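You operate a simulated robot arm through the tools that you are given. There is no shell and no other tool.

The job below is to be done with a simulated robot arm. You get a single attempt, and the scene is never put back.

JOB
Tape both sides of the Lot 65 coil from the forming bench.
Fine: use the tape stand, one stroke a side; leave the coil in the carriage, back at Load.

The check looks at the end state, three seconds after you hand in, the way a careful person would. Anything else that was tipped, shoved, dropped, spilled or broken makes it a failure.

ROBOT AND FRAMES
A 7-joint arm with a two-finger parallel gripper, fixed in place. Base frame: the origin is on the floor under the middle of its stand, x ahead of it, y to its left, z up. Lengths are in m, angles in degrees, forces in N, time in s.
With the tool pointing down near the work surface it reaches from about 0.42 to 0.9 m from the base axis. Its first joint turns from -17.0 to 126.0 degrees. Payload 1.57 kg.
The tool frame sits at the grasp point between the pads (the TCP): z along the fingers, y along the line on which they close. The tips reach 0.03 m beyond it. The gripper opens to 0.08 m. The fingers are 0.017 m wide and 0.012 m thick; the gripper's body (0.04 by 0.082 m) begins 0.08 m behind the TCP.
Orientation is told as [roll, pitch, yaw] about the base's x, y, z axes, in that order, counted from this pose: with the fingers straight down and closing along the base's y, the tool's x points along the base's -x, its y along +y and its z along -z.

CONTROLS
- The arm moves only by the tool arm_command. Its argument "series" is a list of rows, each a list of 6 numbers: the shift along the tool's x, y, z in units of 50 mm (1.0 is 50 mm), then the turn, a rotation vector about the tool's x, y, z in units of 8 degrees (1.0 is 8 degrees). In form: [[x, y, z, ax, ay, az], ...]. A call has 1 to 20 rows; each row shifts and turns the commanded pose from where the row before left it, along the tool's axes as they then stand. "jaw" is the closure, from 0 (fully open) to 1 (shut), set as the call begins (left out, the last holds). A call with a number of a shift or a turn outside -1 to 1 is refused whole. Rows are played at 5 a second. More than 0.05 m and 8.6 degrees between two rows, or a gripper value outside its range, and nothing of the call is played. A pose out of reach is approached as far as the arm can. The call stops where the force on the tool passes 90 N (or 10 N more than at its start, if that is more) or the arm is blocked; 0.2 s more then pass. Each finger travels about 0.045 m/s and halts on what it meets, pressing with about 30 N; the grip force reading is that of the motor and also rises with nothing between the fingers. The clock runs only during rows and for 0.2 s after the last one: add rows that do not move to give the fingers time. It gives the time, the measured TCP pose, the force on the tool (base axes), the opening and the grip force at its end, in the units of the frame above (readings bear some noise), with the torque about the TCP (base axes, N m) and any sound that the robot's microphone picked up, and new pictures: "pictures" is both (left out), scene, wrist or none.
- Cameras (640 x 400 px; columns grow to the right, rows downward): "scene" is fixed at [0.3908, -0.6377, 1.4532]; the picture's right is [0.99, -0.13, 0.00], its down [-0.11, -0.84, -0.54] and it looks along [0.07, 0.53, -0.84] (base axes); focal length 214 px, centre (320, 200). "wrist" rides on the gripper at [0.072, -0.007, -0.122] in the tool frame; the picture's right is [0.09, 1.00, 0.00], its down [-0.84, 0.08, -0.54] and it looks along [-0.54, 0.05, 0.84] (tool axes); focal length 238 px, centre (320, 200). There is no depth. A picture from a camera that has moved, and an enlarged one, comes with that camera's place and axes in the base frame and with its lens. The place of the scene camera against the robot may be out by one fixed shift of up to 0.025 m in any direction.
- move_column(by): slides the trunk up (or, below 0, down) by that many m; the arm rides with it, the base frame stays. It gives what a move gives, with no picture.
- zoom(camera, box): a new picture of the part [left, top, right, bottom] of that camera's present view, enlarged. No time passes.
- job_done(): hands the job in; it is judged then, once.

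Places have to be worked out from the pictures, the camera data and where the tool is seen. Open the gripper and draw the arm clear of the work before you hand the job in, unless the task says otherwise.

The tools are called after "Emit:" as a command line: name --pt "numbers of a row" for each row, then --argument value for the rest, lists and objects as JSON in quotes. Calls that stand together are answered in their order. arm_command: Moves the arm, as the interface text tells. Its arguments: {"type":"object","properties":{"series":{"type":"array","items":{"type":"array","items":{"type":"number"}}},"jaw":{"type":"number"},"pictures":{"type":"string","enum":["both","scene","wrist","none"]}},"required":["series"]} The other tools are called the same way: move_column (by) moves the trunk up or down; zoom (camera, box) takes an enlarged picture of a part of a camera's view; job_done () hands the job in.

At the start:

```text
time: 0.0
tcp_pos: [0.7089, -0.0346, 1.1346]
tool_rot: [-0.1, 0.0, 0.1]
force: [-0.1, 0.9, -0.5]
ft_torque: [0.01, 0.0, -0.01]
grip_width: 0.08
gripper_force: 0.0
trunk travel left (down, up): [-0.65, 0.14]
```

scene: 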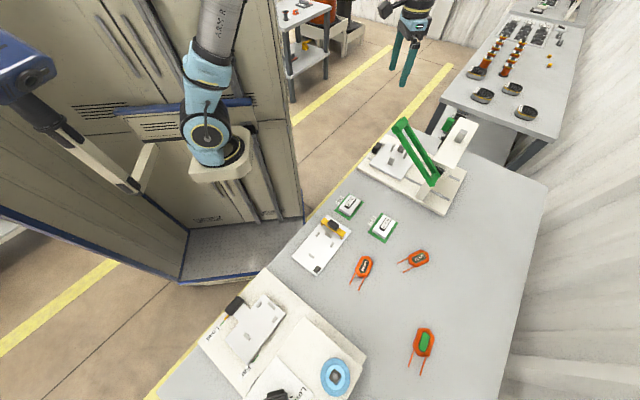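
wrist: 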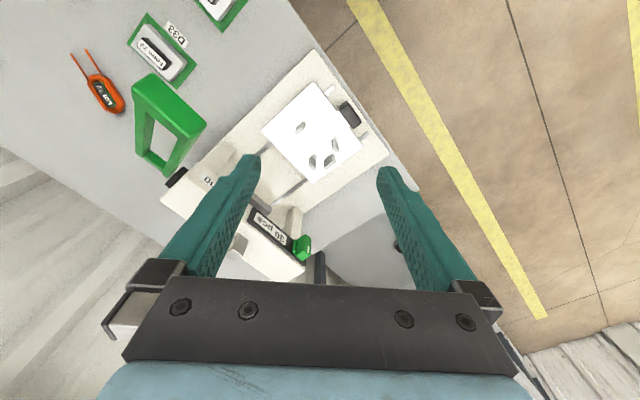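

I start by looking closely at the scene: the benches, the coils and the tape stand need to be read before anything is moved.

Emit:
zoom --camera "scene" --box '[180, 260, 380, 400]'

Emit:
zoom --camera "scene" --box '[280, 180, 480, 300]'

Emit:
zoom --camera "scene" --box '[340, 100, 500, 220]'

Emit:
zoom --camera "scene" --box '[380, 230, 480, 390]'

Emit:
zoom --camera "wrist" --box '[60, 0, 400, 280]'

```text
2.86 times, centred on (280, 330) of scene
camera zoom: at [0.3908, -0.6377, 1.4532], right [0.99, -0.13, 0.0], down [-0.11, -0.84, -0.54], along [0.07, 0.53, -0.84], focal length 613 px, centre (434, -171)
```

zoom: 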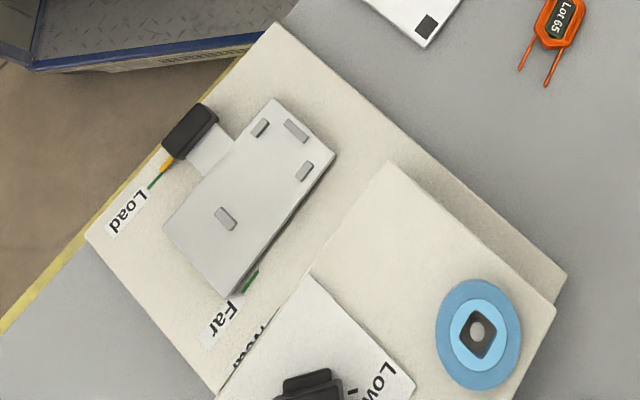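

```text
3.20 times, centred on (380, 240) of scene
camera zoom: at [0.3908, -0.6377, 1.4532], right [0.99, -0.13, 0.0], down [-0.11, -0.84, -0.54], along [0.07, 0.53, -0.84], focal length 686 px, centre (128, 72)
```

zoom: 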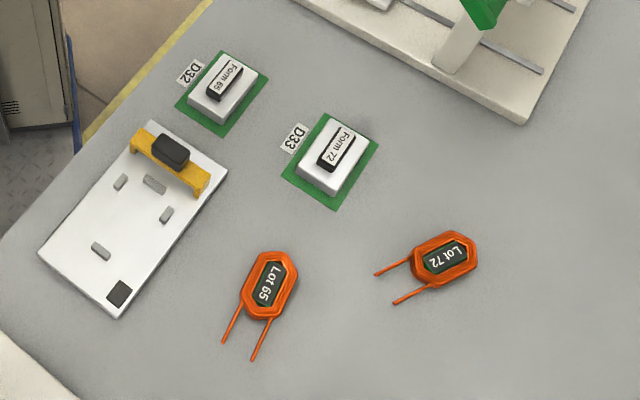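

```text
3.33 times, centred on (420, 160) of scene
camera zoom: at [0.3908, -0.6377, 1.4532], right [0.99, -0.13, 0.0], down [-0.11, -0.84, -0.54], along [0.07, 0.53, -0.84], focal length 715 px, centre (-13, 333)
```

zoom: 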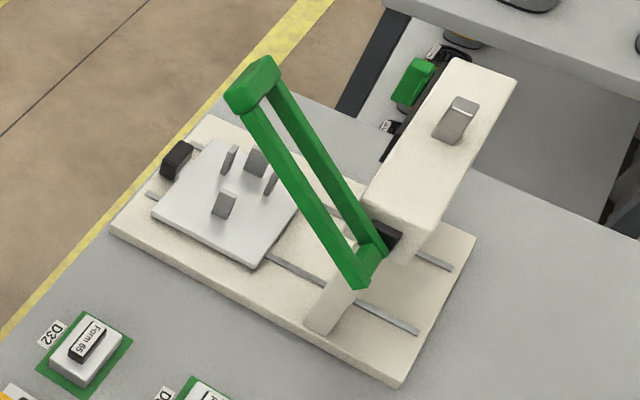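

```text
2.50 times, centred on (430, 310) of scene
camera zoom: at [0.3908, -0.6377, 1.4532], right [0.99, -0.13, 0.0], down [-0.11, -0.84, -0.54], along [0.07, 0.53, -0.84], focal length 536 px, centre (45, -75)
```

zoom: 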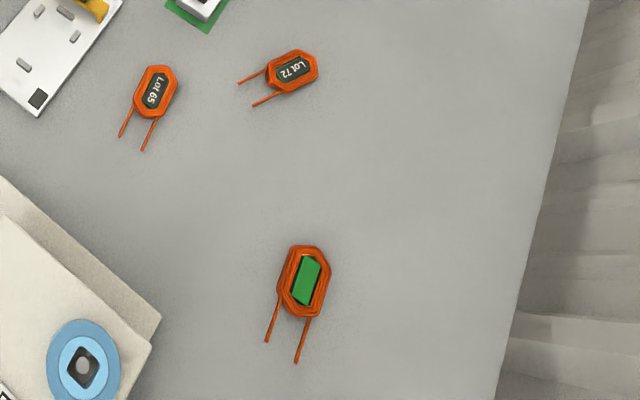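

```text
1.43 times, centred on (230, 140) of wrist
camera zoom: at [0.636, -0.0419, 1.2563], right [-0.09, 1.0, 0.0], down [0.84, 0.08, 0.54], along [0.54, 0.05, -0.84], focal length 340 px, centre (449, 286)
```

zoom: 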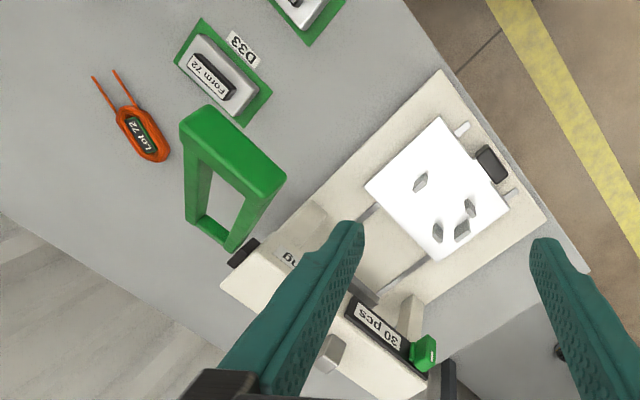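

The scene has several stands and coils, so I zoom into the far bench, the background and the rest of the wrist view to identify the tape stand and the forming bench.

Emit:
zoom --camera "scene" --box '[430, 0, 610, 140]'

Emit:
zoom --camera "scene" --box '[270, 0, 450, 110]'

Emit:
zoom --camera "scene" --box '[230, 320, 330, 400]'

Emit:
zoom --camera "wrist" --box '[160, 140, 340, 280]'

Emit:
zoom --camera "scene" --box '[410, 100, 480, 160]'

Emit:
zoom --camera "scene" --box '[0, 0, 300, 300]'

```text
2.86 times, centred on (520, 70) of scene
camera zoom: at [0.3908, -0.6377, 1.4532], right [0.99, -0.13, 0.0], down [-0.11, -0.84, -0.54], along [0.07, 0.53, -0.84], focal length 613 px, centre (-251, 571)
```

zoom: 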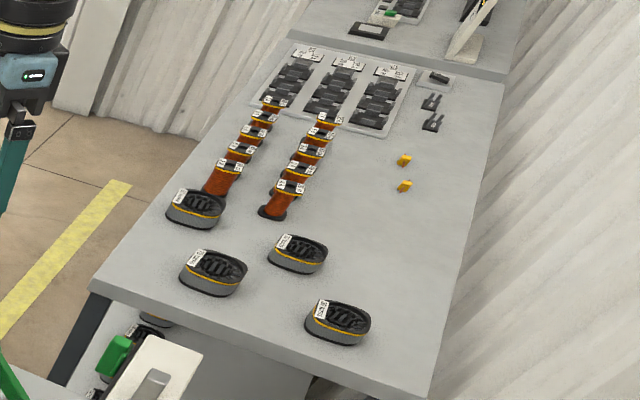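

```text
3.56 times, centred on (360, 55) of scene
camera zoom: at [0.3908, -0.6377, 1.4532], right [0.99, -0.13, 0.0], down [-0.11, -0.84, -0.54], along [0.07, 0.53, -0.84], focal length 763 px, centre (178, 716)
```

zoom: 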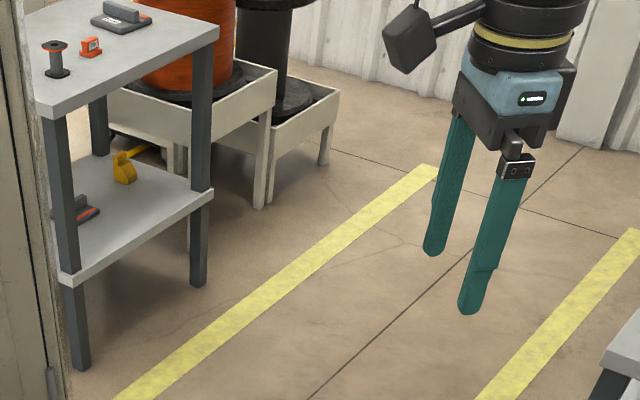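

```text
5.00 times, centred on (280, 360) of scene
camera zoom: at [0.3908, -0.6377, 1.4532], right [0.99, -0.13, 0.0], down [-0.11, -0.84, -0.54], along [0.07, 0.53, -0.84], focal length 1072 px, centre (520, -600)
```

zoom: 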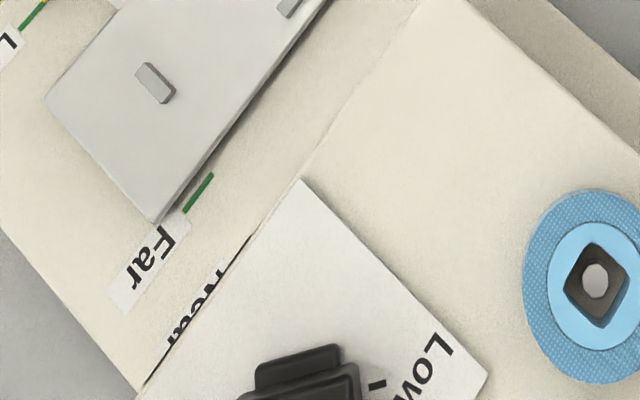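

```text
2.86 times, centred on (250, 210) of wrist
camera zoom: at [0.636, -0.0419, 1.2563], right [-0.09, 1.0, 0.0], down [0.84, 0.08, 0.54], along [0.54, 0.05, -0.84], focal length 681 px, centre (520, 171)
```

zoom: 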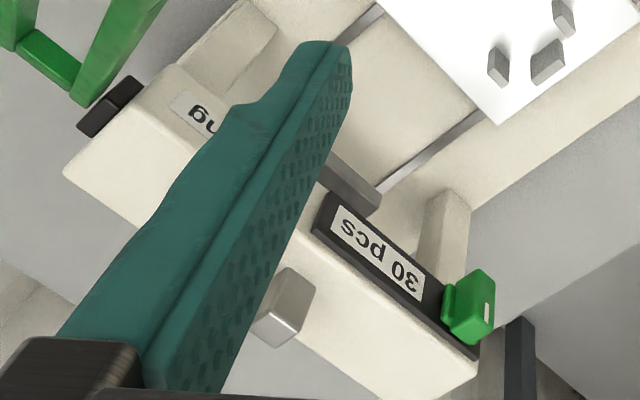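

```text
6.67 times, centred on (445, 130) of scene
camera zoom: at [0.3908, -0.6377, 1.4532], right [0.99, -0.13, 0.0], down [-0.11, -0.84, -0.54], along [0.07, 0.53, -0.84], focal length 1430 px, centre (-513, 667)
```

zoom: 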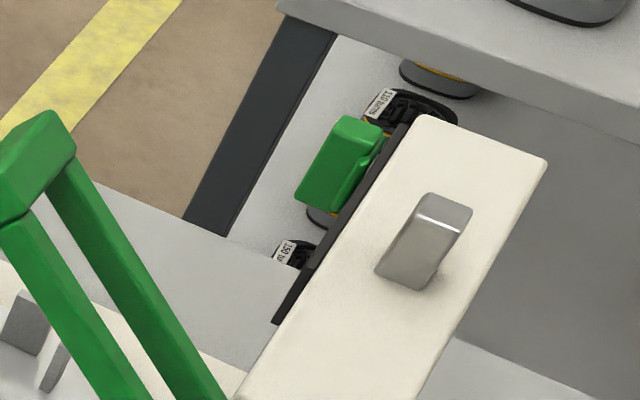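

```text
1.33 times, centred on (150, 150) of scene
camera zoom: at [0.3908, -0.6377, 1.4532], right [0.99, -0.13, 0.0], down [-0.11, -0.84, -0.54], along [0.07, 0.53, -0.84], focal length 286 px, centre (547, 267)
```

zoom: 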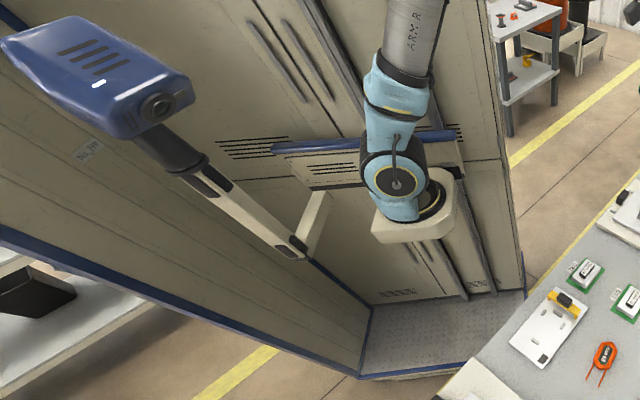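

The blue tape reel and the Load/Far/Near labels put the tape stand at the lower left of the scene (around x 0.2–0.4, y −0.6), the bench top looks to be at z≈0.74, and Lot 65 is near (0.56, −0.47). I move high above the bench and turn the wrist toward it for a better look.

Emit:
arm_command --pt "0.65 -0.54 0 0 0 0" --pt "0.65 -0.54 0 0 0 0" --pt "0.65 -0.54 0 0 0 0" --pt "0.65 -0.54 0 0 0 0" --pt "0.65 -0.54 0 0 0 0" --pt "0.65 -0.54 0 0 0 0" --pt "0.65 -0.54 0 0 0 0" --pt "0.65 -0.54 0 0 0 0" --pt "0 0 0 0 0 1" --pt "0 0 0 0 0 1" --pt "0 0 0 0 0 1" --pt "0 0 0 0 0 1" --pt "0 0 0 0 0 1" --pt "0 0 0 0 0 1" --jaw 0 --pictures "both"

```text
time: 3.0
tcp_pos: [0.4487, -0.2502, 1.1335]
tool_rot: [0.0, 0.1, -48.2]
force: [-0.9, 0.6, -0.4]
ft_torque: [0.01, -0.01, 0.01]
grip_width: 0.0801
gripper_force: 0.1
trunk travel left (down, up): [-0.65, 0.14]
camera wrist: at [0.3948, -0.2015, 1.2554], right [0.68, 0.73, 0.0], down [0.62, -0.57, 0.54], along [0.4, -0.37, -0.84], focal length 238 px, centre (320, 200)
```

scene: 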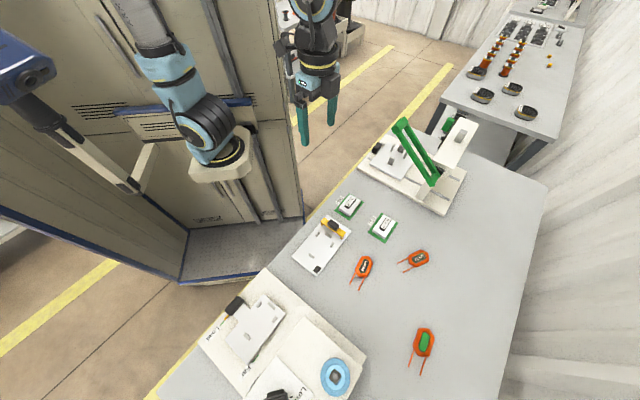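
wrist: 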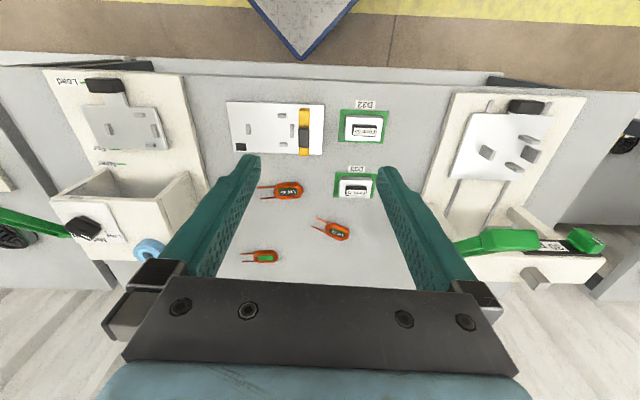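

The move worked and the wrist camera now sees the whole bench. I zoom into each station to read labels and mechanisms.

Emit:
zoom --camera "wrist" --box '[30, 50, 230, 280]'

Emit:
zoom --camera "wrist" --box '[220, 80, 400, 280]'

Emit:
zoom --camera "wrist" --box '[420, 70, 640, 300]'

Emit:
zoom --camera "wrist" --box '[0, 60, 110, 280]'

```text
1.74 times, centred on (130, 165) of wrist
camera zoom: at [0.3948, -0.2015, 1.2554], right [0.68, 0.73, 0.0], down [0.62, -0.57, 0.54], along [0.4, -0.37, -0.84], focal length 414 px, centre (650, 261)
```

zoom: 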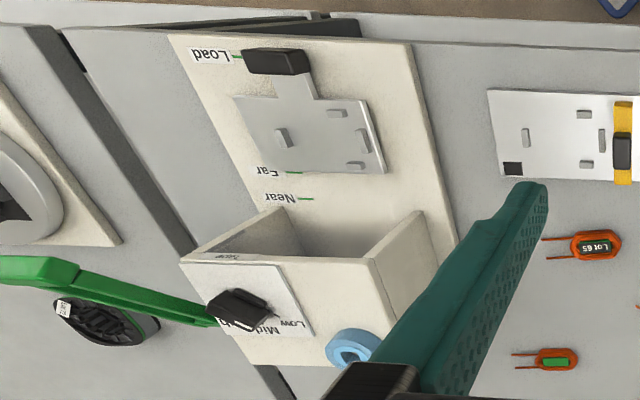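

```text
2.00 times, centred on (310, 180) of wrist
camera zoom: at [0.3948, -0.2015, 1.2554], right [0.68, 0.73, 0.0], down [0.62, -0.57, 0.54], along [0.4, -0.37, -0.84], focal length 477 px, centre (340, 240)
```

zoom: 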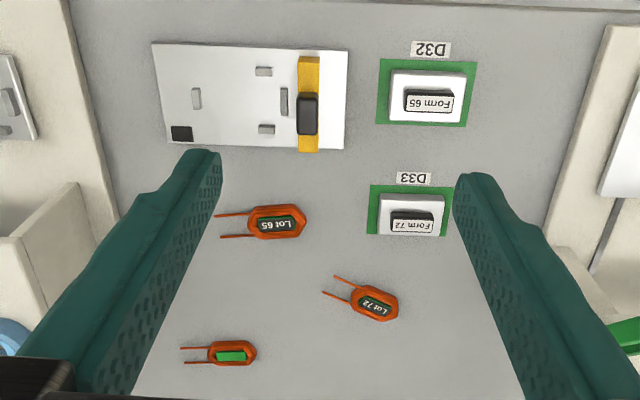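

```text
1.74 times, centred on (530, 185) of wrist
camera zoom: at [0.3948, -0.2015, 1.2554], right [0.68, 0.73, 0.0], down [0.62, -0.57, 0.54], along [0.4, -0.37, -0.84], focal length 414 px, centre (-45, 226)
```

zoom: 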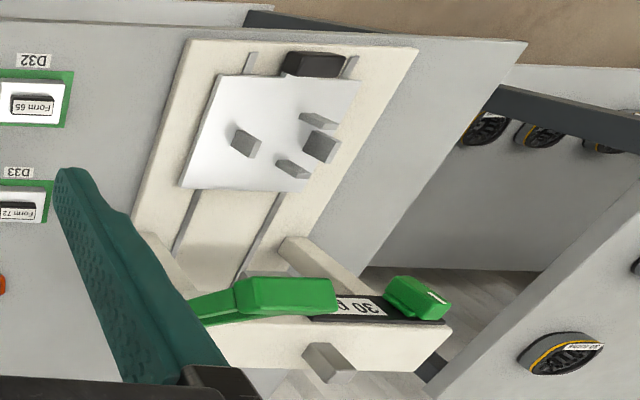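

```text
1.82 times, centred on (55, 170) of wrist
camera zoom: at [0.3948, -0.2015, 1.2554], right [0.68, 0.73, 0.0], down [0.62, -0.57, 0.54], along [0.4, -0.37, -0.84], focal length 433 px, centre (802, 254)
```

zoom: 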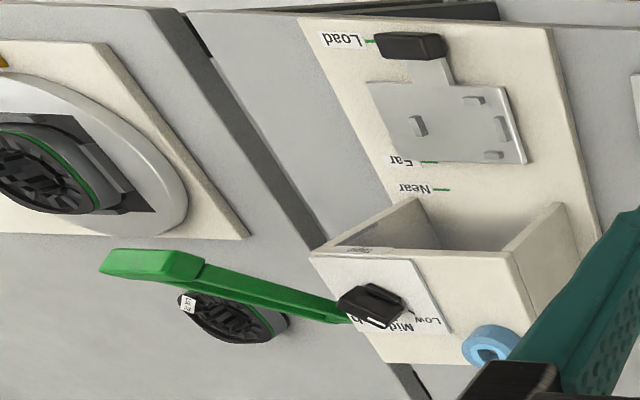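

The tape stand is now clear: a carriage with four pins and a black knob at Load, Far and Near marks, a tape head with a Low/Mid/High slider and a green lever on its far left. I go closer above it to read the details.

Emit:
arm_command --pt "-0.053 -0.941 0 0 0 0" --pt "-0.053 -0.941 0 0 0 0" --pt "-0.053 -0.941 0 0 0 0" --pt "-0.053 -0.941 0 0 0 0" --pt "-0.053 -0.941 0 0 0 0" --pt "-0.053 -0.941 0 0 0 0" --pt "0 0 -0.3 0 0 1" --pt "0 0 0 0 0 1" --pt "0 0 0 0 0 1" --jaw 0 --pictures "both"

```text
time: 5.0
tcp_pos: [0.25, -0.4525, 1.1487]
tool_rot: [0.0, 0.0, -72.2]
force: [0.4, 0.6, -0.1]
ft_torque: [-0.01, 0.06, 0.0]
grip_width: 0.0798
gripper_force: 0.0
trunk travel left (down, up): [-0.65, 0.14]
camera wrist: at [0.2209, -0.3861, 1.2707], right [0.92, 0.39, 0.0], down [0.33, -0.77, 0.54], along [0.21, -0.5, -0.84], focal length 238 px, centre (320, 200)
```

scene: 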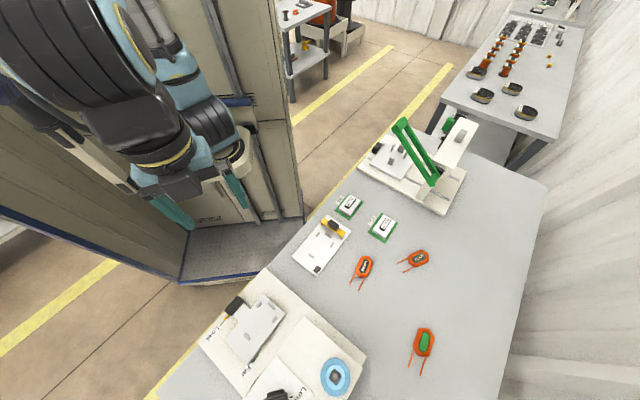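
wrist: 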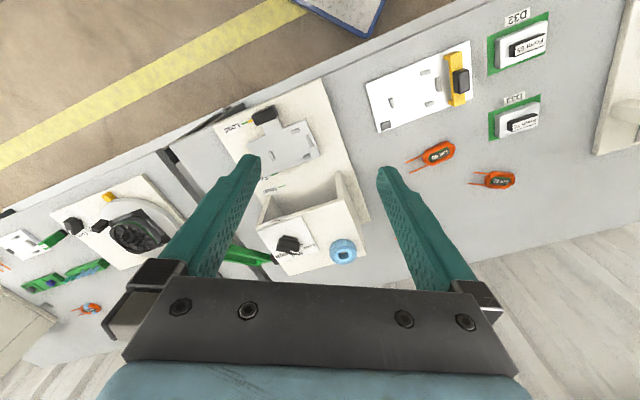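

Emit:
zoom --camera "wrist" --box '[200, 80, 400, 290]'

Emit:
zoom --camera "wrist" --box '[0, 170, 220, 360]'

Emit:
zoom --camera "wrist" --box '[220, 190, 320, 290]'

Emit:
zoom --camera "wrist" --box '[360, 30, 540, 200]'

```text
1.90 times, centred on (300, 185) of wrist
camera zoom: at [0.2209, -0.3861, 1.2707], right [0.92, 0.39, 0.0], down [0.33, -0.77, 0.54], along [0.21, -0.5, -0.84], focal length 454 px, centre (358, 229)
```

zoom: 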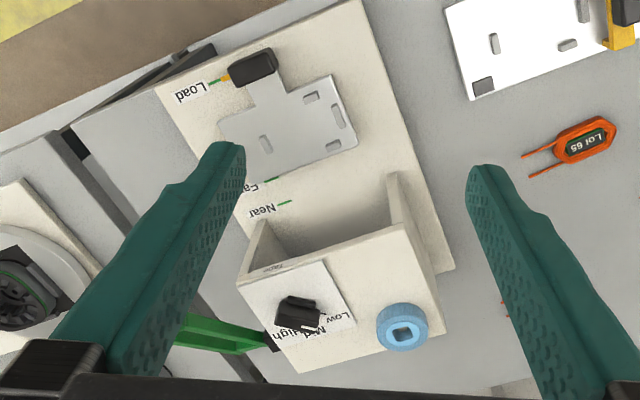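

```text
2.11 times, centred on (110, 265) of wrist
camera zoom: at [0.2209, -0.3861, 1.2707], right [0.92, 0.39, 0.0], down [0.33, -0.77, 0.54], along [0.21, -0.5, -0.84], focal length 502 px, centre (762, 63)
```

zoom: 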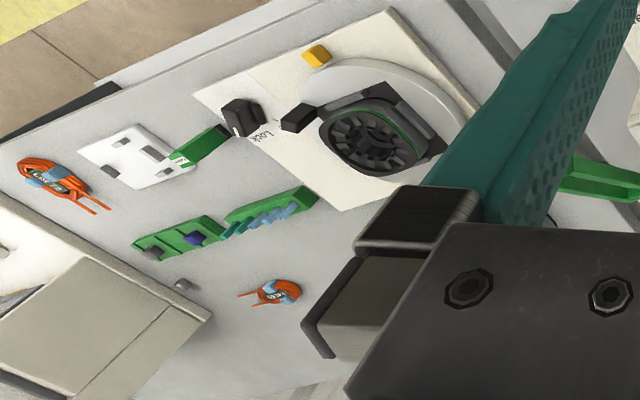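

```text
4.00 times, centred on (270, 240) of wrist
camera zoom: at [0.2209, -0.3861, 1.2707], right [0.92, 0.39, 0.0], down [0.33, -0.77, 0.54], along [0.21, -0.5, -0.84], focal length 953 px, centre (520, 40)
```

zoom: 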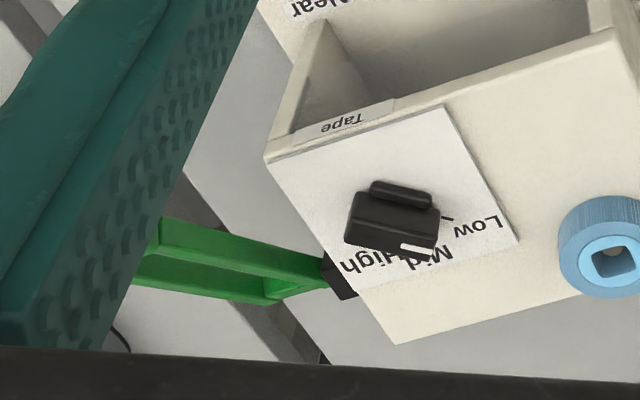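

```text
2.35 times, centred on (450, 115) of wrist
camera zoom: at [0.2209, -0.3861, 1.2707], right [0.92, 0.39, 0.0], down [0.33, -0.77, 0.54], along [0.21, -0.5, -0.84], focal length 561 px, centre (14, 400)
```

zoom: 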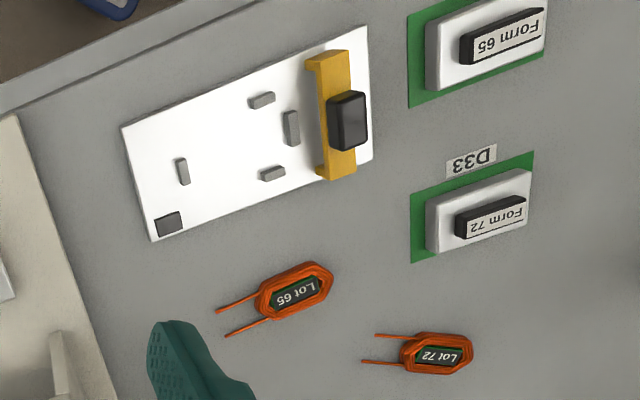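

The tape head is labelled "Tape", with a rotary Low/Mid/High knob and a green lever on its left side, whose pivot I place near (0.28, −0.80, 0.88). I move over that side to see the lever and the knob setting clearly.

Emit:
arm_command --pt "-0.546 -0.753 0 0 0 0" --pt "-0.546 -0.753 0 0 0 0" --pt "-0.546 -0.753 0 0 0 0" --pt "-0.546 -0.753 0 0 0 0" --pt "0 0 0 0 0 0.5" --jaw 0 --pictures "both"

```text
time: 6.2
tcp_pos: [0.1412, -0.6031, 1.15]
tool_rot: [0.0, 0.0, -76.0]
force: [-0.2, -0.6, 0.9]
ft_torque: [0.0, 0.04, 0.0]
grip_width: 0.08
gripper_force: 0.0
trunk travel left (down, up): [-0.65, 0.14]
camera wrist: at [0.1154, -0.5341, 1.2718], right [0.94, 0.33, 0.0], down [0.28, -0.79, 0.54], along [0.18, -0.51, -0.84], focal length 238 px, centre (320, 200)
```

scene: 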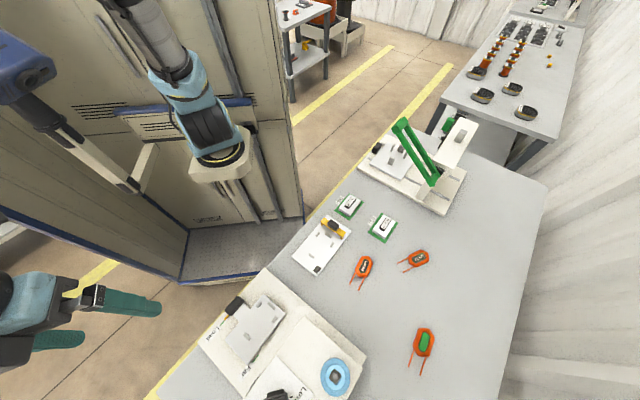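
wrist: 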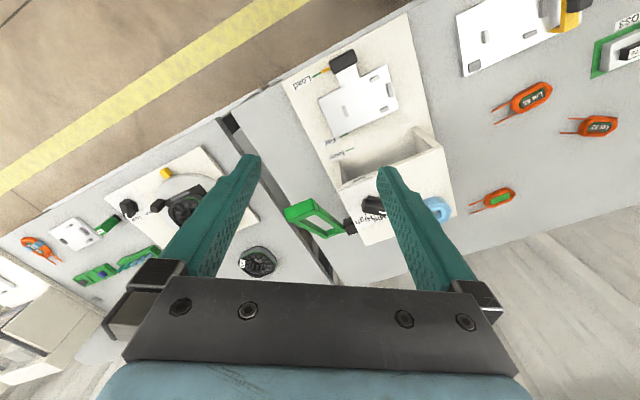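

Emit:
zoom --camera "wrist" --box '[260, 150, 400, 280]'

Emit:
zoom --camera "wrist" --box '[270, 20, 470, 220]'

Emit:
zoom --camera "wrist" --box '[0, 130, 290, 330]'

Emit:
zoom --camera "wrist" --box '[440, 0, 640, 220]'

```text
3.08 times, centred on (330, 215) of wrist
camera zoom: at [0.1154, -0.5341, 1.2718], right [0.94, 0.33, 0.0], down [0.28, -0.79, 0.54], along [0.18, -0.51, -0.84], focal length 733 px, centre (289, 154)
```

zoom: 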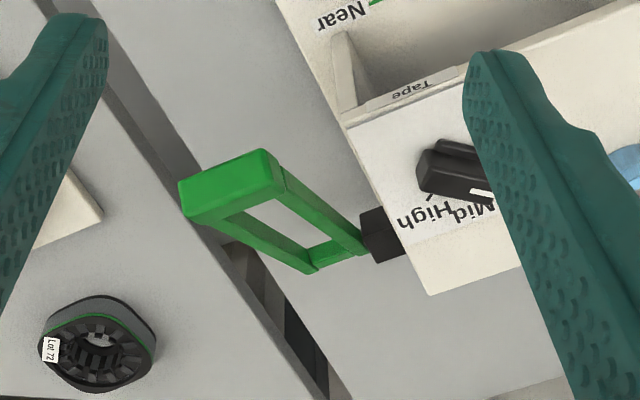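

```text
2.00 times, centred on (370, 120) of wrist
camera zoom: at [0.1154, -0.5341, 1.2718], right [0.94, 0.33, 0.0], down [0.28, -0.79, 0.54], along [0.18, -0.51, -0.84], focal length 477 px, centre (220, 360)
```

zoom: 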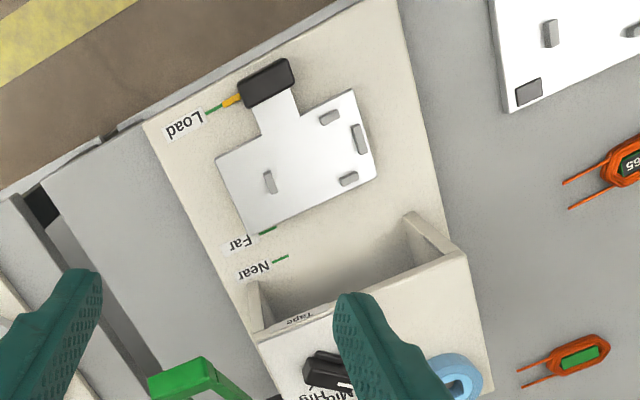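

```text
2.00 times, centred on (145, 230) of wrist
camera zoom: at [0.1154, -0.5341, 1.2718], right [0.94, 0.33, 0.0], down [0.28, -0.79, 0.54], along [0.18, -0.51, -0.84], focal length 477 px, centre (670, 140)
```

zoom: 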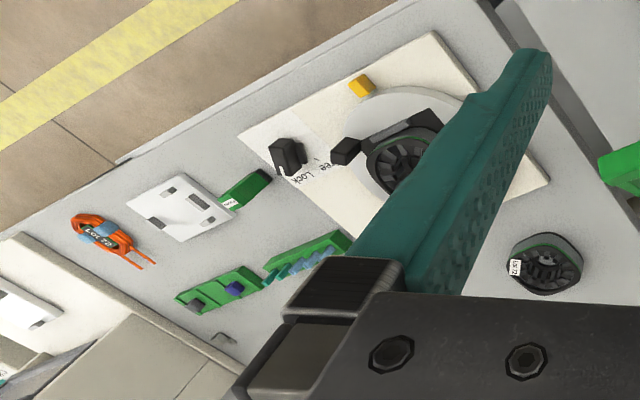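

```text
1.82 times, centred on (540, 110) of wrist
camera zoom: at [0.1154, -0.5341, 1.2718], right [0.94, 0.33, 0.0], down [0.28, -0.79, 0.54], along [0.18, -0.51, -0.84], focal length 433 px, centre (-80, 364)
```

zoom: 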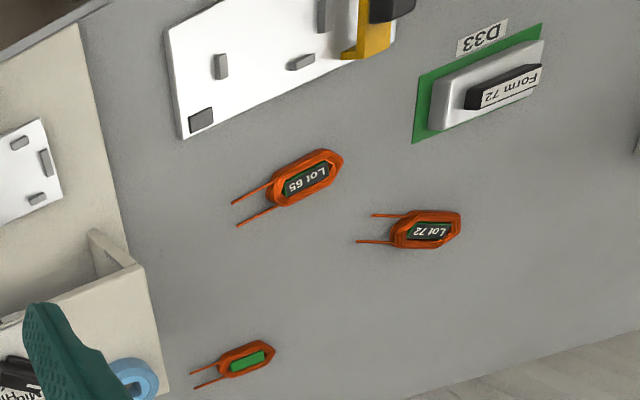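

The lever frame (handle near (0.16, −0.77, 0.94)) sits left of the tape head, the knob appears to point at Mid, and the carriage plate centre is near (0.218, −0.600) with the bench axes about 45° to the base. I turn to yaw −44° and come lower over the carriage for an accurate measurement.

Emit:
arm_command --pt "0 0 0 0 0 -1" --pt "0 0 0 0 0 -1" --pt "0 0 0 0 0 -1" --pt "0 0 0 0 0 -1" --pt "0.556 0.575 0 0 0 0" --pt "0.556 0.575 0 0 0 0" --pt "0 0 0.88 0 0 0" --pt "0 0 0.88 0 0 0" --pt "0 0 0.88 0 0 0" --pt "0 0 0.88 0 0 0" --pt "0 0 0.88 0 0 0" --pt "0 0 0 0 0 0" --jaw 0 --pictures "both"

```text
time: 8.8
tcp_pos: [0.1417, -0.5235, 0.9297]
tool_rot: [-0.1, -0.1, -44.0]
force: [0.0, 0.1, 0.6]
ft_torque: [0.02, 0.02, 0.0]
grip_width: 0.0799
gripper_force: 0.1
trunk travel left (down, up): [-0.65, 0.14]
camera wrist: at [0.085, -0.4786, 1.0502], right [0.62, 0.78, 0.0], down [0.66, -0.52, 0.54], along [0.42, -0.34, -0.84], focal length 238 px, centre (320, 200)
```

scene: 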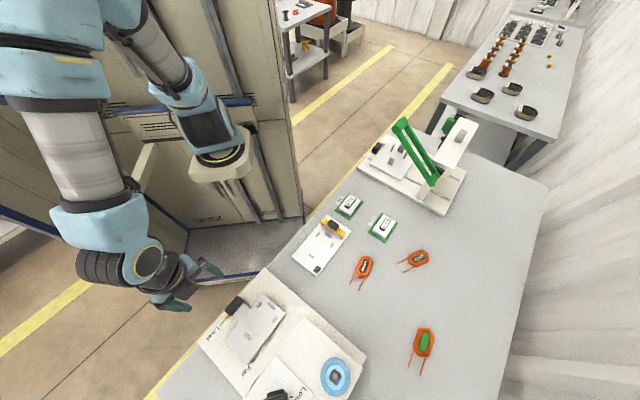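
wrist: 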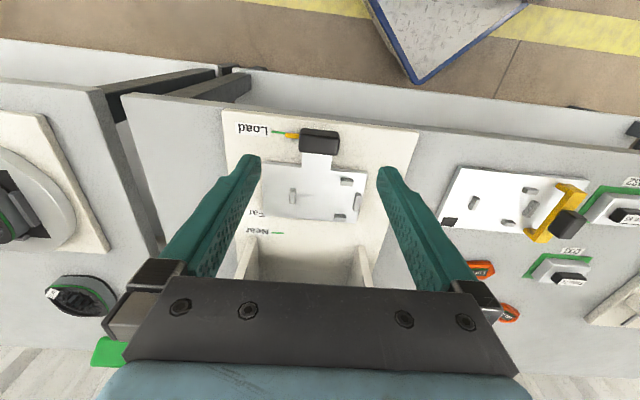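

Emit:
zoom --camera "wrist" --box '[220, 100, 420, 290]'

Emit:
zoom --camera "wrist" --box '[250, 150, 390, 240]'

```text
2.11 times, centred on (320, 195) of wrist
camera zoom: at [0.085, -0.4786, 1.0502], right [0.62, 0.78, 0.0], down [0.66, -0.52, 0.54], along [0.42, -0.34, -0.84], focal length 502 px, centre (320, 210)
```

zoom: 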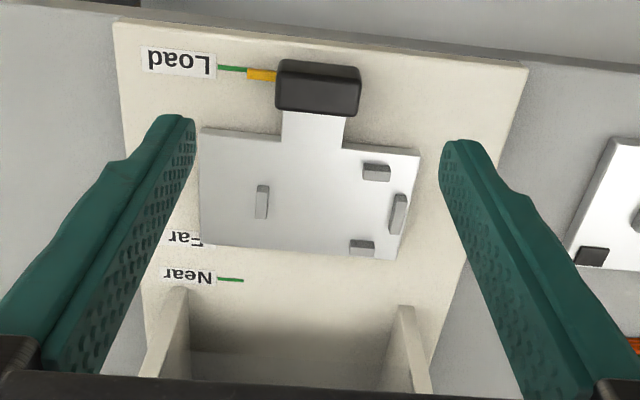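

```text
4.44 times, centred on (320, 195) of wrist
camera zoom: at [0.085, -0.4786, 1.0502], right [0.62, 0.78, 0.0], down [0.66, -0.52, 0.54], along [0.42, -0.34, -0.84], focal length 1059 px, centre (320, 222)
```

zoom: 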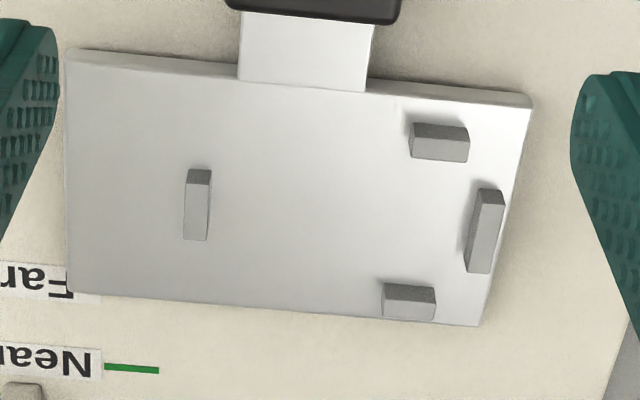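

I have the nest pins measured at roughly u −0.294…−0.207, v 0.559…0.614 in a 45° bench frame (plate z≈0.755). Next I go above the Lot 65 coil with the fingers turned to close across its width and look at it closely.

Emit:
arm_command --pt "-0.591 0.7096 -0.1556 0 0 0" --pt "-0.591 0.7096 -0.1556 0 0 0" --pt "-0.591 0.7096 -0.1556 0 0 0" --pt "-0.591 0.7096 -0.1556 0 0 0" --pt "-0.591 0.7096 -0.1556 0 0 0" --pt "-0.591 0.7096 -0.1556 0 0 0" --pt "-0.591 0.7096 -0.1556 0 0 0" --pt "-0.591 0.7096 -0.1556 0 0 0" --pt "-0.591 0.7096 -0.1556 0 0 0" --pt "0 0 0 0 0 0.9875" --pt "0 0 0 0 0 0.9875" --pt "0 0 0 0 0 0.9875" --pt "0 0 0 0 0 0.9875" --pt "0 0 0 0 0 0.9875" --pt "0 0 0 0 0 0.9875" --pt "0 0 0 0 0 0.9875" --pt "0 0 0 0 0 0.9875" --pt "0 0 0 0 0 0.9875" --pt "0 0 0 0 0 0.9875" --jaw 0 --pictures "both"

```text
time: 12.8
tcp_pos: [0.5544, -0.4746, 0.9994]
tool_rot: [-0.1, 0.0, -123.1]
force: [-0.1, -0.1, 0.1]
ft_torque: [-0.02, -0.01, -0.01]
grip_width: 0.0799
gripper_force: 0.0
trunk travel left (down, up): [-0.65, 0.14]
camera wrist: at [0.5863, -0.4122, 1.1213], right [0.88, -0.47, 0.0], down [-0.39, -0.74, 0.54], along [-0.25, -0.48, -0.84], focal length 238 px, centre (320, 200)
```

scene: 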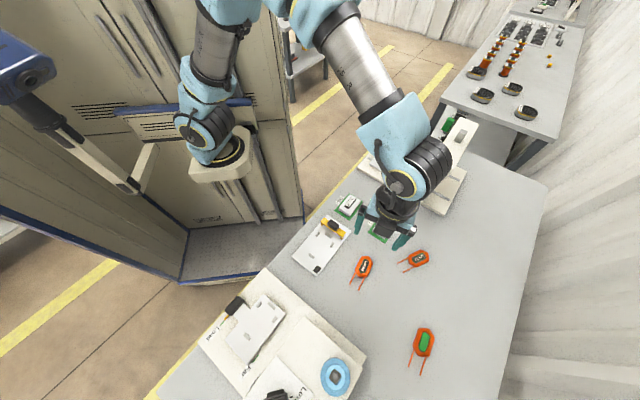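
wrist: 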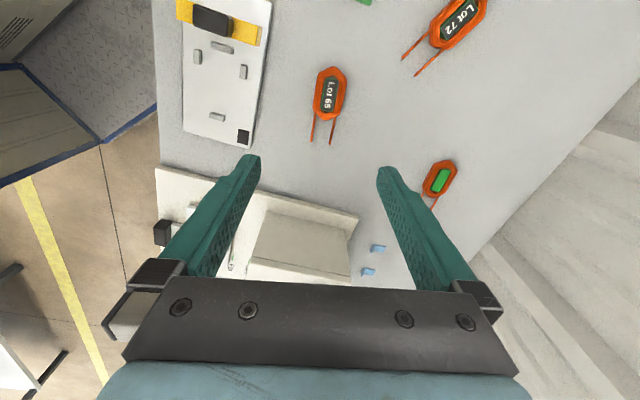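

Emit:
zoom --camera "wrist" --box '[280, 50, 380, 160]'

Emit:
zoom --camera "wrist" --box '[160, 150, 420, 290]'

Emit:
zoom --camera "wrist" --box '[390, 0, 520, 220]'

Emit:
zoom --camera "scene" --box '[340, 230, 440, 300]'

```text
3.64 times, centred on (330, 105) of wrist
camera zoom: at [0.5863, -0.4122, 1.1213], right [0.88, -0.47, 0.0], down [-0.39, -0.74, 0.54], along [-0.25, -0.48, -0.84], focal length 867 px, centre (284, 546)
```

zoom: 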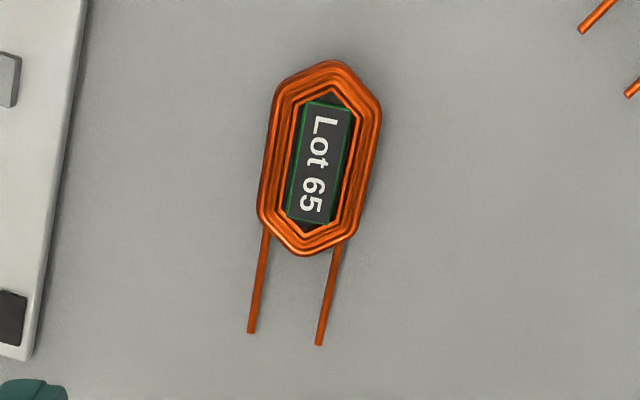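

```text
2.46 times, centred on (290, 220) of wrist
camera zoom: at [0.5863, -0.4122, 1.1213], right [0.88, -0.47, 0.0], down [-0.39, -0.74, 0.54], along [-0.25, -0.48, -0.84], focal length 587 px, centre (394, 151)
```

zoom: 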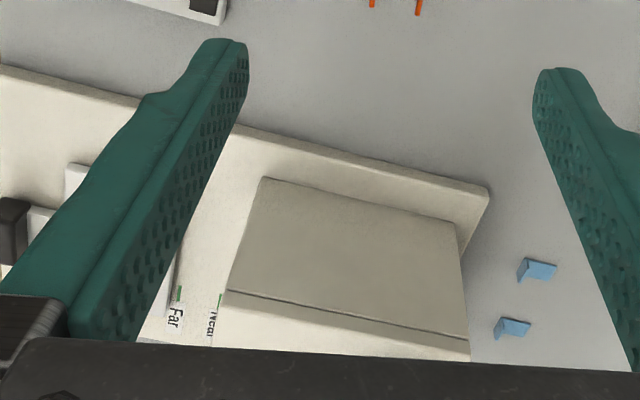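

```text
1.82 times, centred on (455, 110) of wrist
camera zoom: at [0.5863, -0.4122, 1.1213], right [0.88, -0.47, 0.0], down [-0.39, -0.74, 0.54], along [-0.25, -0.48, -0.84], focal length 433 px, centre (74, 364)
```

zoom: 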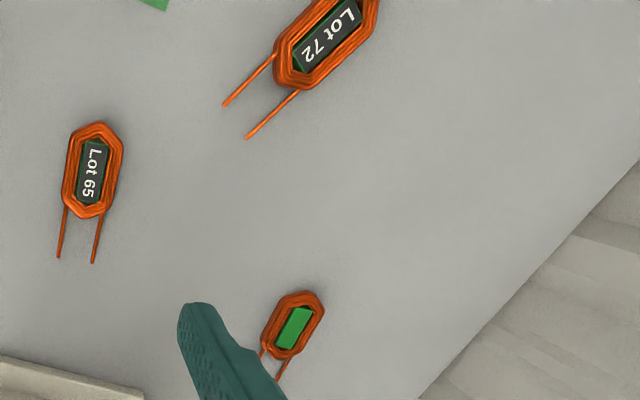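

```text
5.71 times, centred on (390, 265) of scene
camera zoom: at [0.3908, -0.6377, 1.4532], right [0.99, -0.13, 0.0], down [-0.11, -0.84, -0.54], along [0.07, 0.53, -0.84], focal length 1226 px, centre (-80, -171)
```

zoom: 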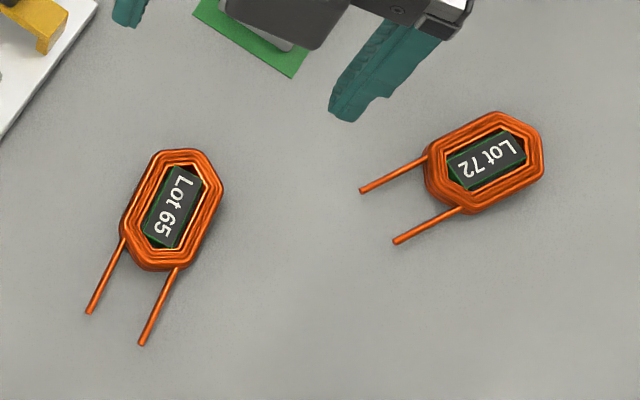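

The Lot 65 coil lies at about (0.570, −0.473) with its long axis at ~54° and leads toward the tape stand; the triangulated label height (~0.73) suggests the bench top is nearer z 0.72. I rotate to yaw −126°, centre over it and come down halfway for another check.

Emit:
arm_command --pt "0.2 0.242 0 0 0 0.36" --pt "0 0 1 0 0 0" --pt "0 0 1 0 0 0" --pt "0 0 1 0 0 0" --pt "0 0 0 0 0 0" --jaw 0 --pictures "both"

Emit:
zoom --camera "wrist" --box '[240, 70, 400, 200]'

```text
time: 14.0
tcp_pos: [0.5687, -0.4744, 0.8518]
tool_rot: [0.1, 0.0, -125.9]
force: [0.2, 0.4, 0.4]
ft_torque: [0.02, 0.0, 0.01]
grip_width: 0.0797
gripper_force: 0.0
trunk travel left (down, up): [-0.65, 0.14]
camera wrist: at [0.604, -0.4116, 0.974], right [0.86, -0.51, 0.0], down [-0.43, -0.72, 0.54], along [-0.28, -0.47, -0.84], focal length 238 px, centre (320, 200)
```

scene: 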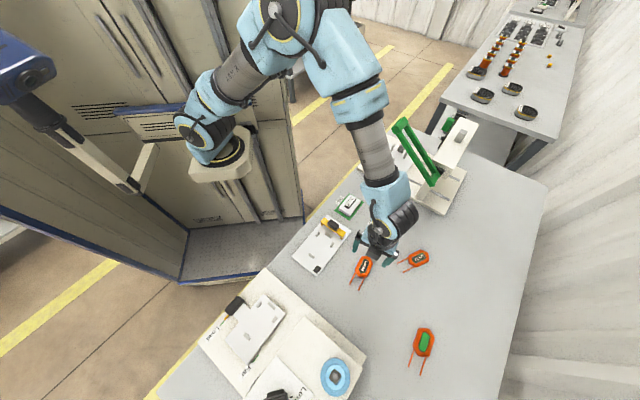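
wrist: 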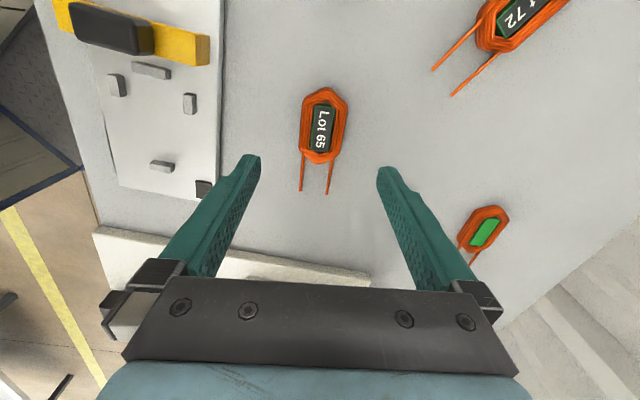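

```text
3.08 times, centred on (320, 135) of wrist
camera zoom: at [0.604, -0.4116, 0.974], right [0.86, -0.51, 0.0], down [-0.43, -0.72, 0.54], along [-0.28, -0.47, -0.84], focal length 733 px, centre (320, 400)
```

zoom: 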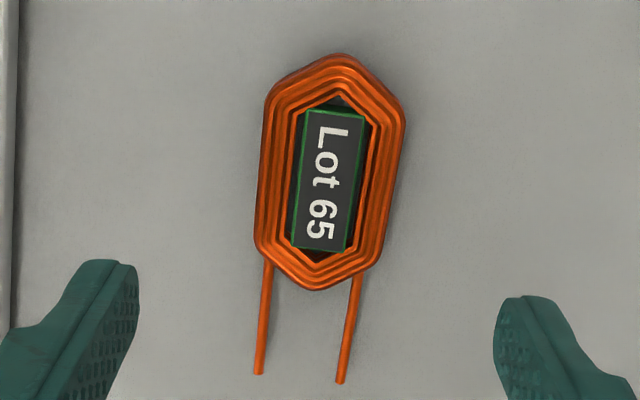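

The gripper is centred on the coil within 2–3 mm and aligned. I lower to 8 cm less, keeping the fingers open around it, and then feel for the table in small steps.

Emit:
arm_command --pt "0.03 0.005 0.5 0 0 0" --pt "0 0 0.5 0 0 0" --pt "0 0 0.4 0 0 0" --pt "0 0 0 0 0 0" --jaw 0 --pictures "both"

Emit:
zoom --camera "wrist" --box '[230, 90, 410, 230]'

```text
time: 15.0
tcp_pos: [0.5694, -0.4734, 0.781]
tool_rot: [0.0, 0.0, -125.9]
force: [0.4, -0.2, 0.5]
ft_torque: [0.01, 0.01, 0.0]
grip_width: 0.0801
gripper_force: 0.1
trunk travel left (down, up): [-0.65, 0.14]
camera wrist: at [0.6051, -0.4116, 0.902], right [0.86, -0.51, 0.0], down [-0.43, -0.72, 0.54], along [-0.28, -0.47, -0.84], focal length 238 px, centre (320, 200)
```

scene: 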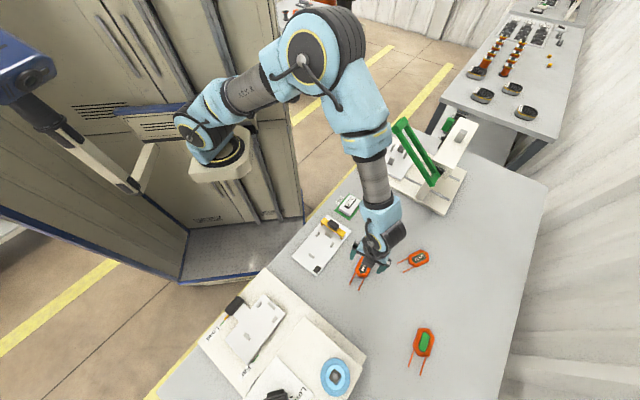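
wrist: 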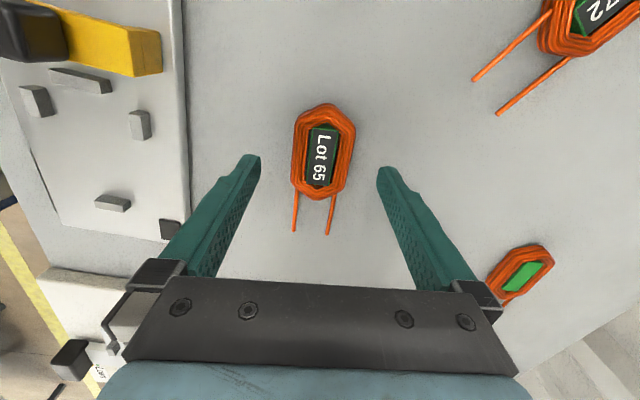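

```text
2.86 times, centred on (320, 160) of wrist
camera zoom: at [0.6051, -0.4116, 0.902], right [0.86, -0.51, 0.0], down [-0.43, -0.72, 0.54], along [-0.28, -0.47, -0.84], focal length 681 px, centre (320, 314)
```

zoom: 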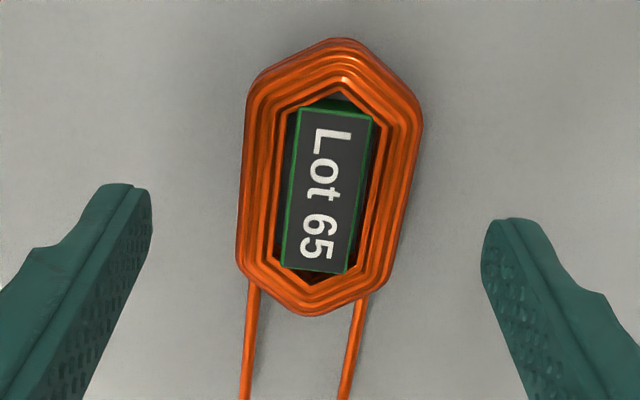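

Aligned within ~2° and ~2 mm; I fix that and step down gently, watching the force reading for table contact.

Emit:
arm_command --pt "0.03 0.04 0.1 0 0 0.25" --pt "0 0 0.1 0 0 0" --pt "0 0 0.1 0 0 0" --pt "0 0 0 0 0 0" --pictures "wrist"

Emit:
arm_command --pt "0 0 0.08 0 0 0" --pt "0 0 0 0 0 0" --pictures "none"

```text
time: 16.0
tcp_pos: [0.5727, -0.473, 0.7651]
tool_rot: [0.1, 0.0, -128.0]
force: [-0.2, 0.2, 0.4]
ft_torque: [0.0, 0.0, -0.01]
grip_width: 0.0801
gripper_force: 0.0
trunk travel left (down, up): [-0.65, 0.14]
camera wrist: at [0.6103, -0.4131, 0.8871], right [0.84, -0.54, 0.0], down [-0.45, -0.71, 0.54], along [-0.29, -0.46, -0.84], focal length 238 px, centre (320, 200)
```

wrist: 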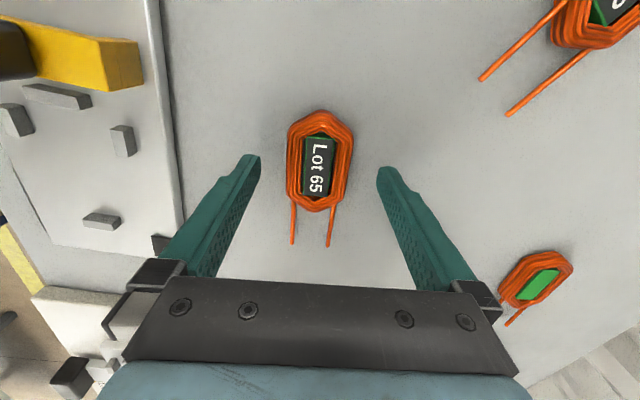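

```text
time: 16.6
tcp_pos: [0.573, -0.4732, 0.7609]
tool_rot: [-0.1, 0.0, -127.7]
force: [-0.3, 0.4, -0.1]
ft_torque: [0.01, -0.02, 0.01]
grip_width: 0.0799
gripper_force: 0.0
trunk travel left (down, up): [-0.65, 0.14]
```

No contact yet at TCP z 0.761 (tips at 0.731). I continue in 3–4 mm steps.

Emit:
arm_command --pt "0 0 0.08 0 0 0" --pt "0 0 0 0 0 0" --pictures "none"

Emit:
arm_command --pt "0 0 0.06 0 0 0" --pt "0 0 0 0 0 0" --pictures "both"

Emit:
zoom --camera "wrist" --box '[230, 90, 410, 230]'

```text
time: 17.2
tcp_pos: [0.5729, -0.4737, 0.7568]
tool_rot: [0.1, 0.0, -127.8]
force: [0.4, 0.2, 0.3]
ft_torque: [0.03, 0.02, 0.0]
grip_width: 0.0803
gripper_force: 0.1
trunk travel left (down, up): [-0.65, 0.14]
```

```text
time: 17.8
tcp_pos: [0.5729, -0.4737, 0.7542]
tool_rot: [0.0, -0.1, -127.7]
force: [0.4, 0.8, 0.7]
ft_torque: [-0.02, 0.0, -0.01]
grip_width: 0.0799
gripper_force: 0.0
trunk travel left (down, up): [-0.65, 0.14]
camera wrist: at [0.6106, -0.4129, 0.8759], right [0.84, -0.54, 0.0], down [-0.45, -0.71, 0.54], along [-0.29, -0.46, -0.84], focal length 238 px, centre (320, 200)
```

scene: 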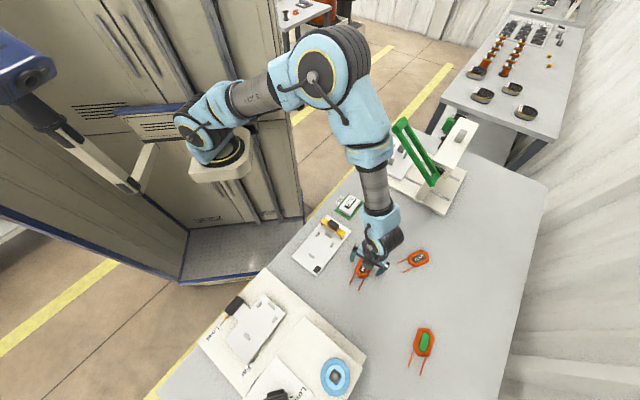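
wrist: 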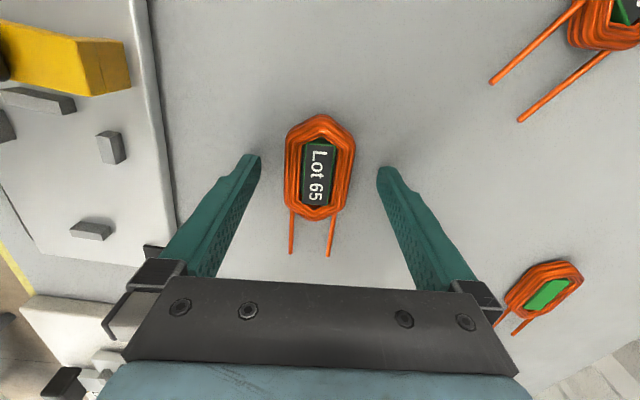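

```text
2.86 times, centred on (320, 160) of wrist
camera zoom: at [0.6106, -0.4129, 0.8759], right [0.84, -0.54, 0.0], down [-0.45, -0.71, 0.54], along [-0.29, -0.46, -0.84], focal length 681 px, centre (320, 314)
```

zoom: 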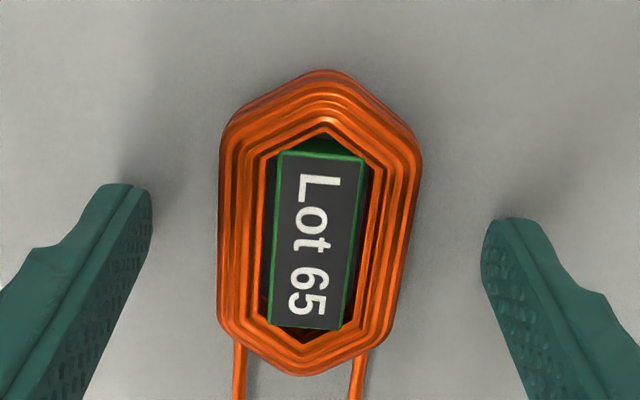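

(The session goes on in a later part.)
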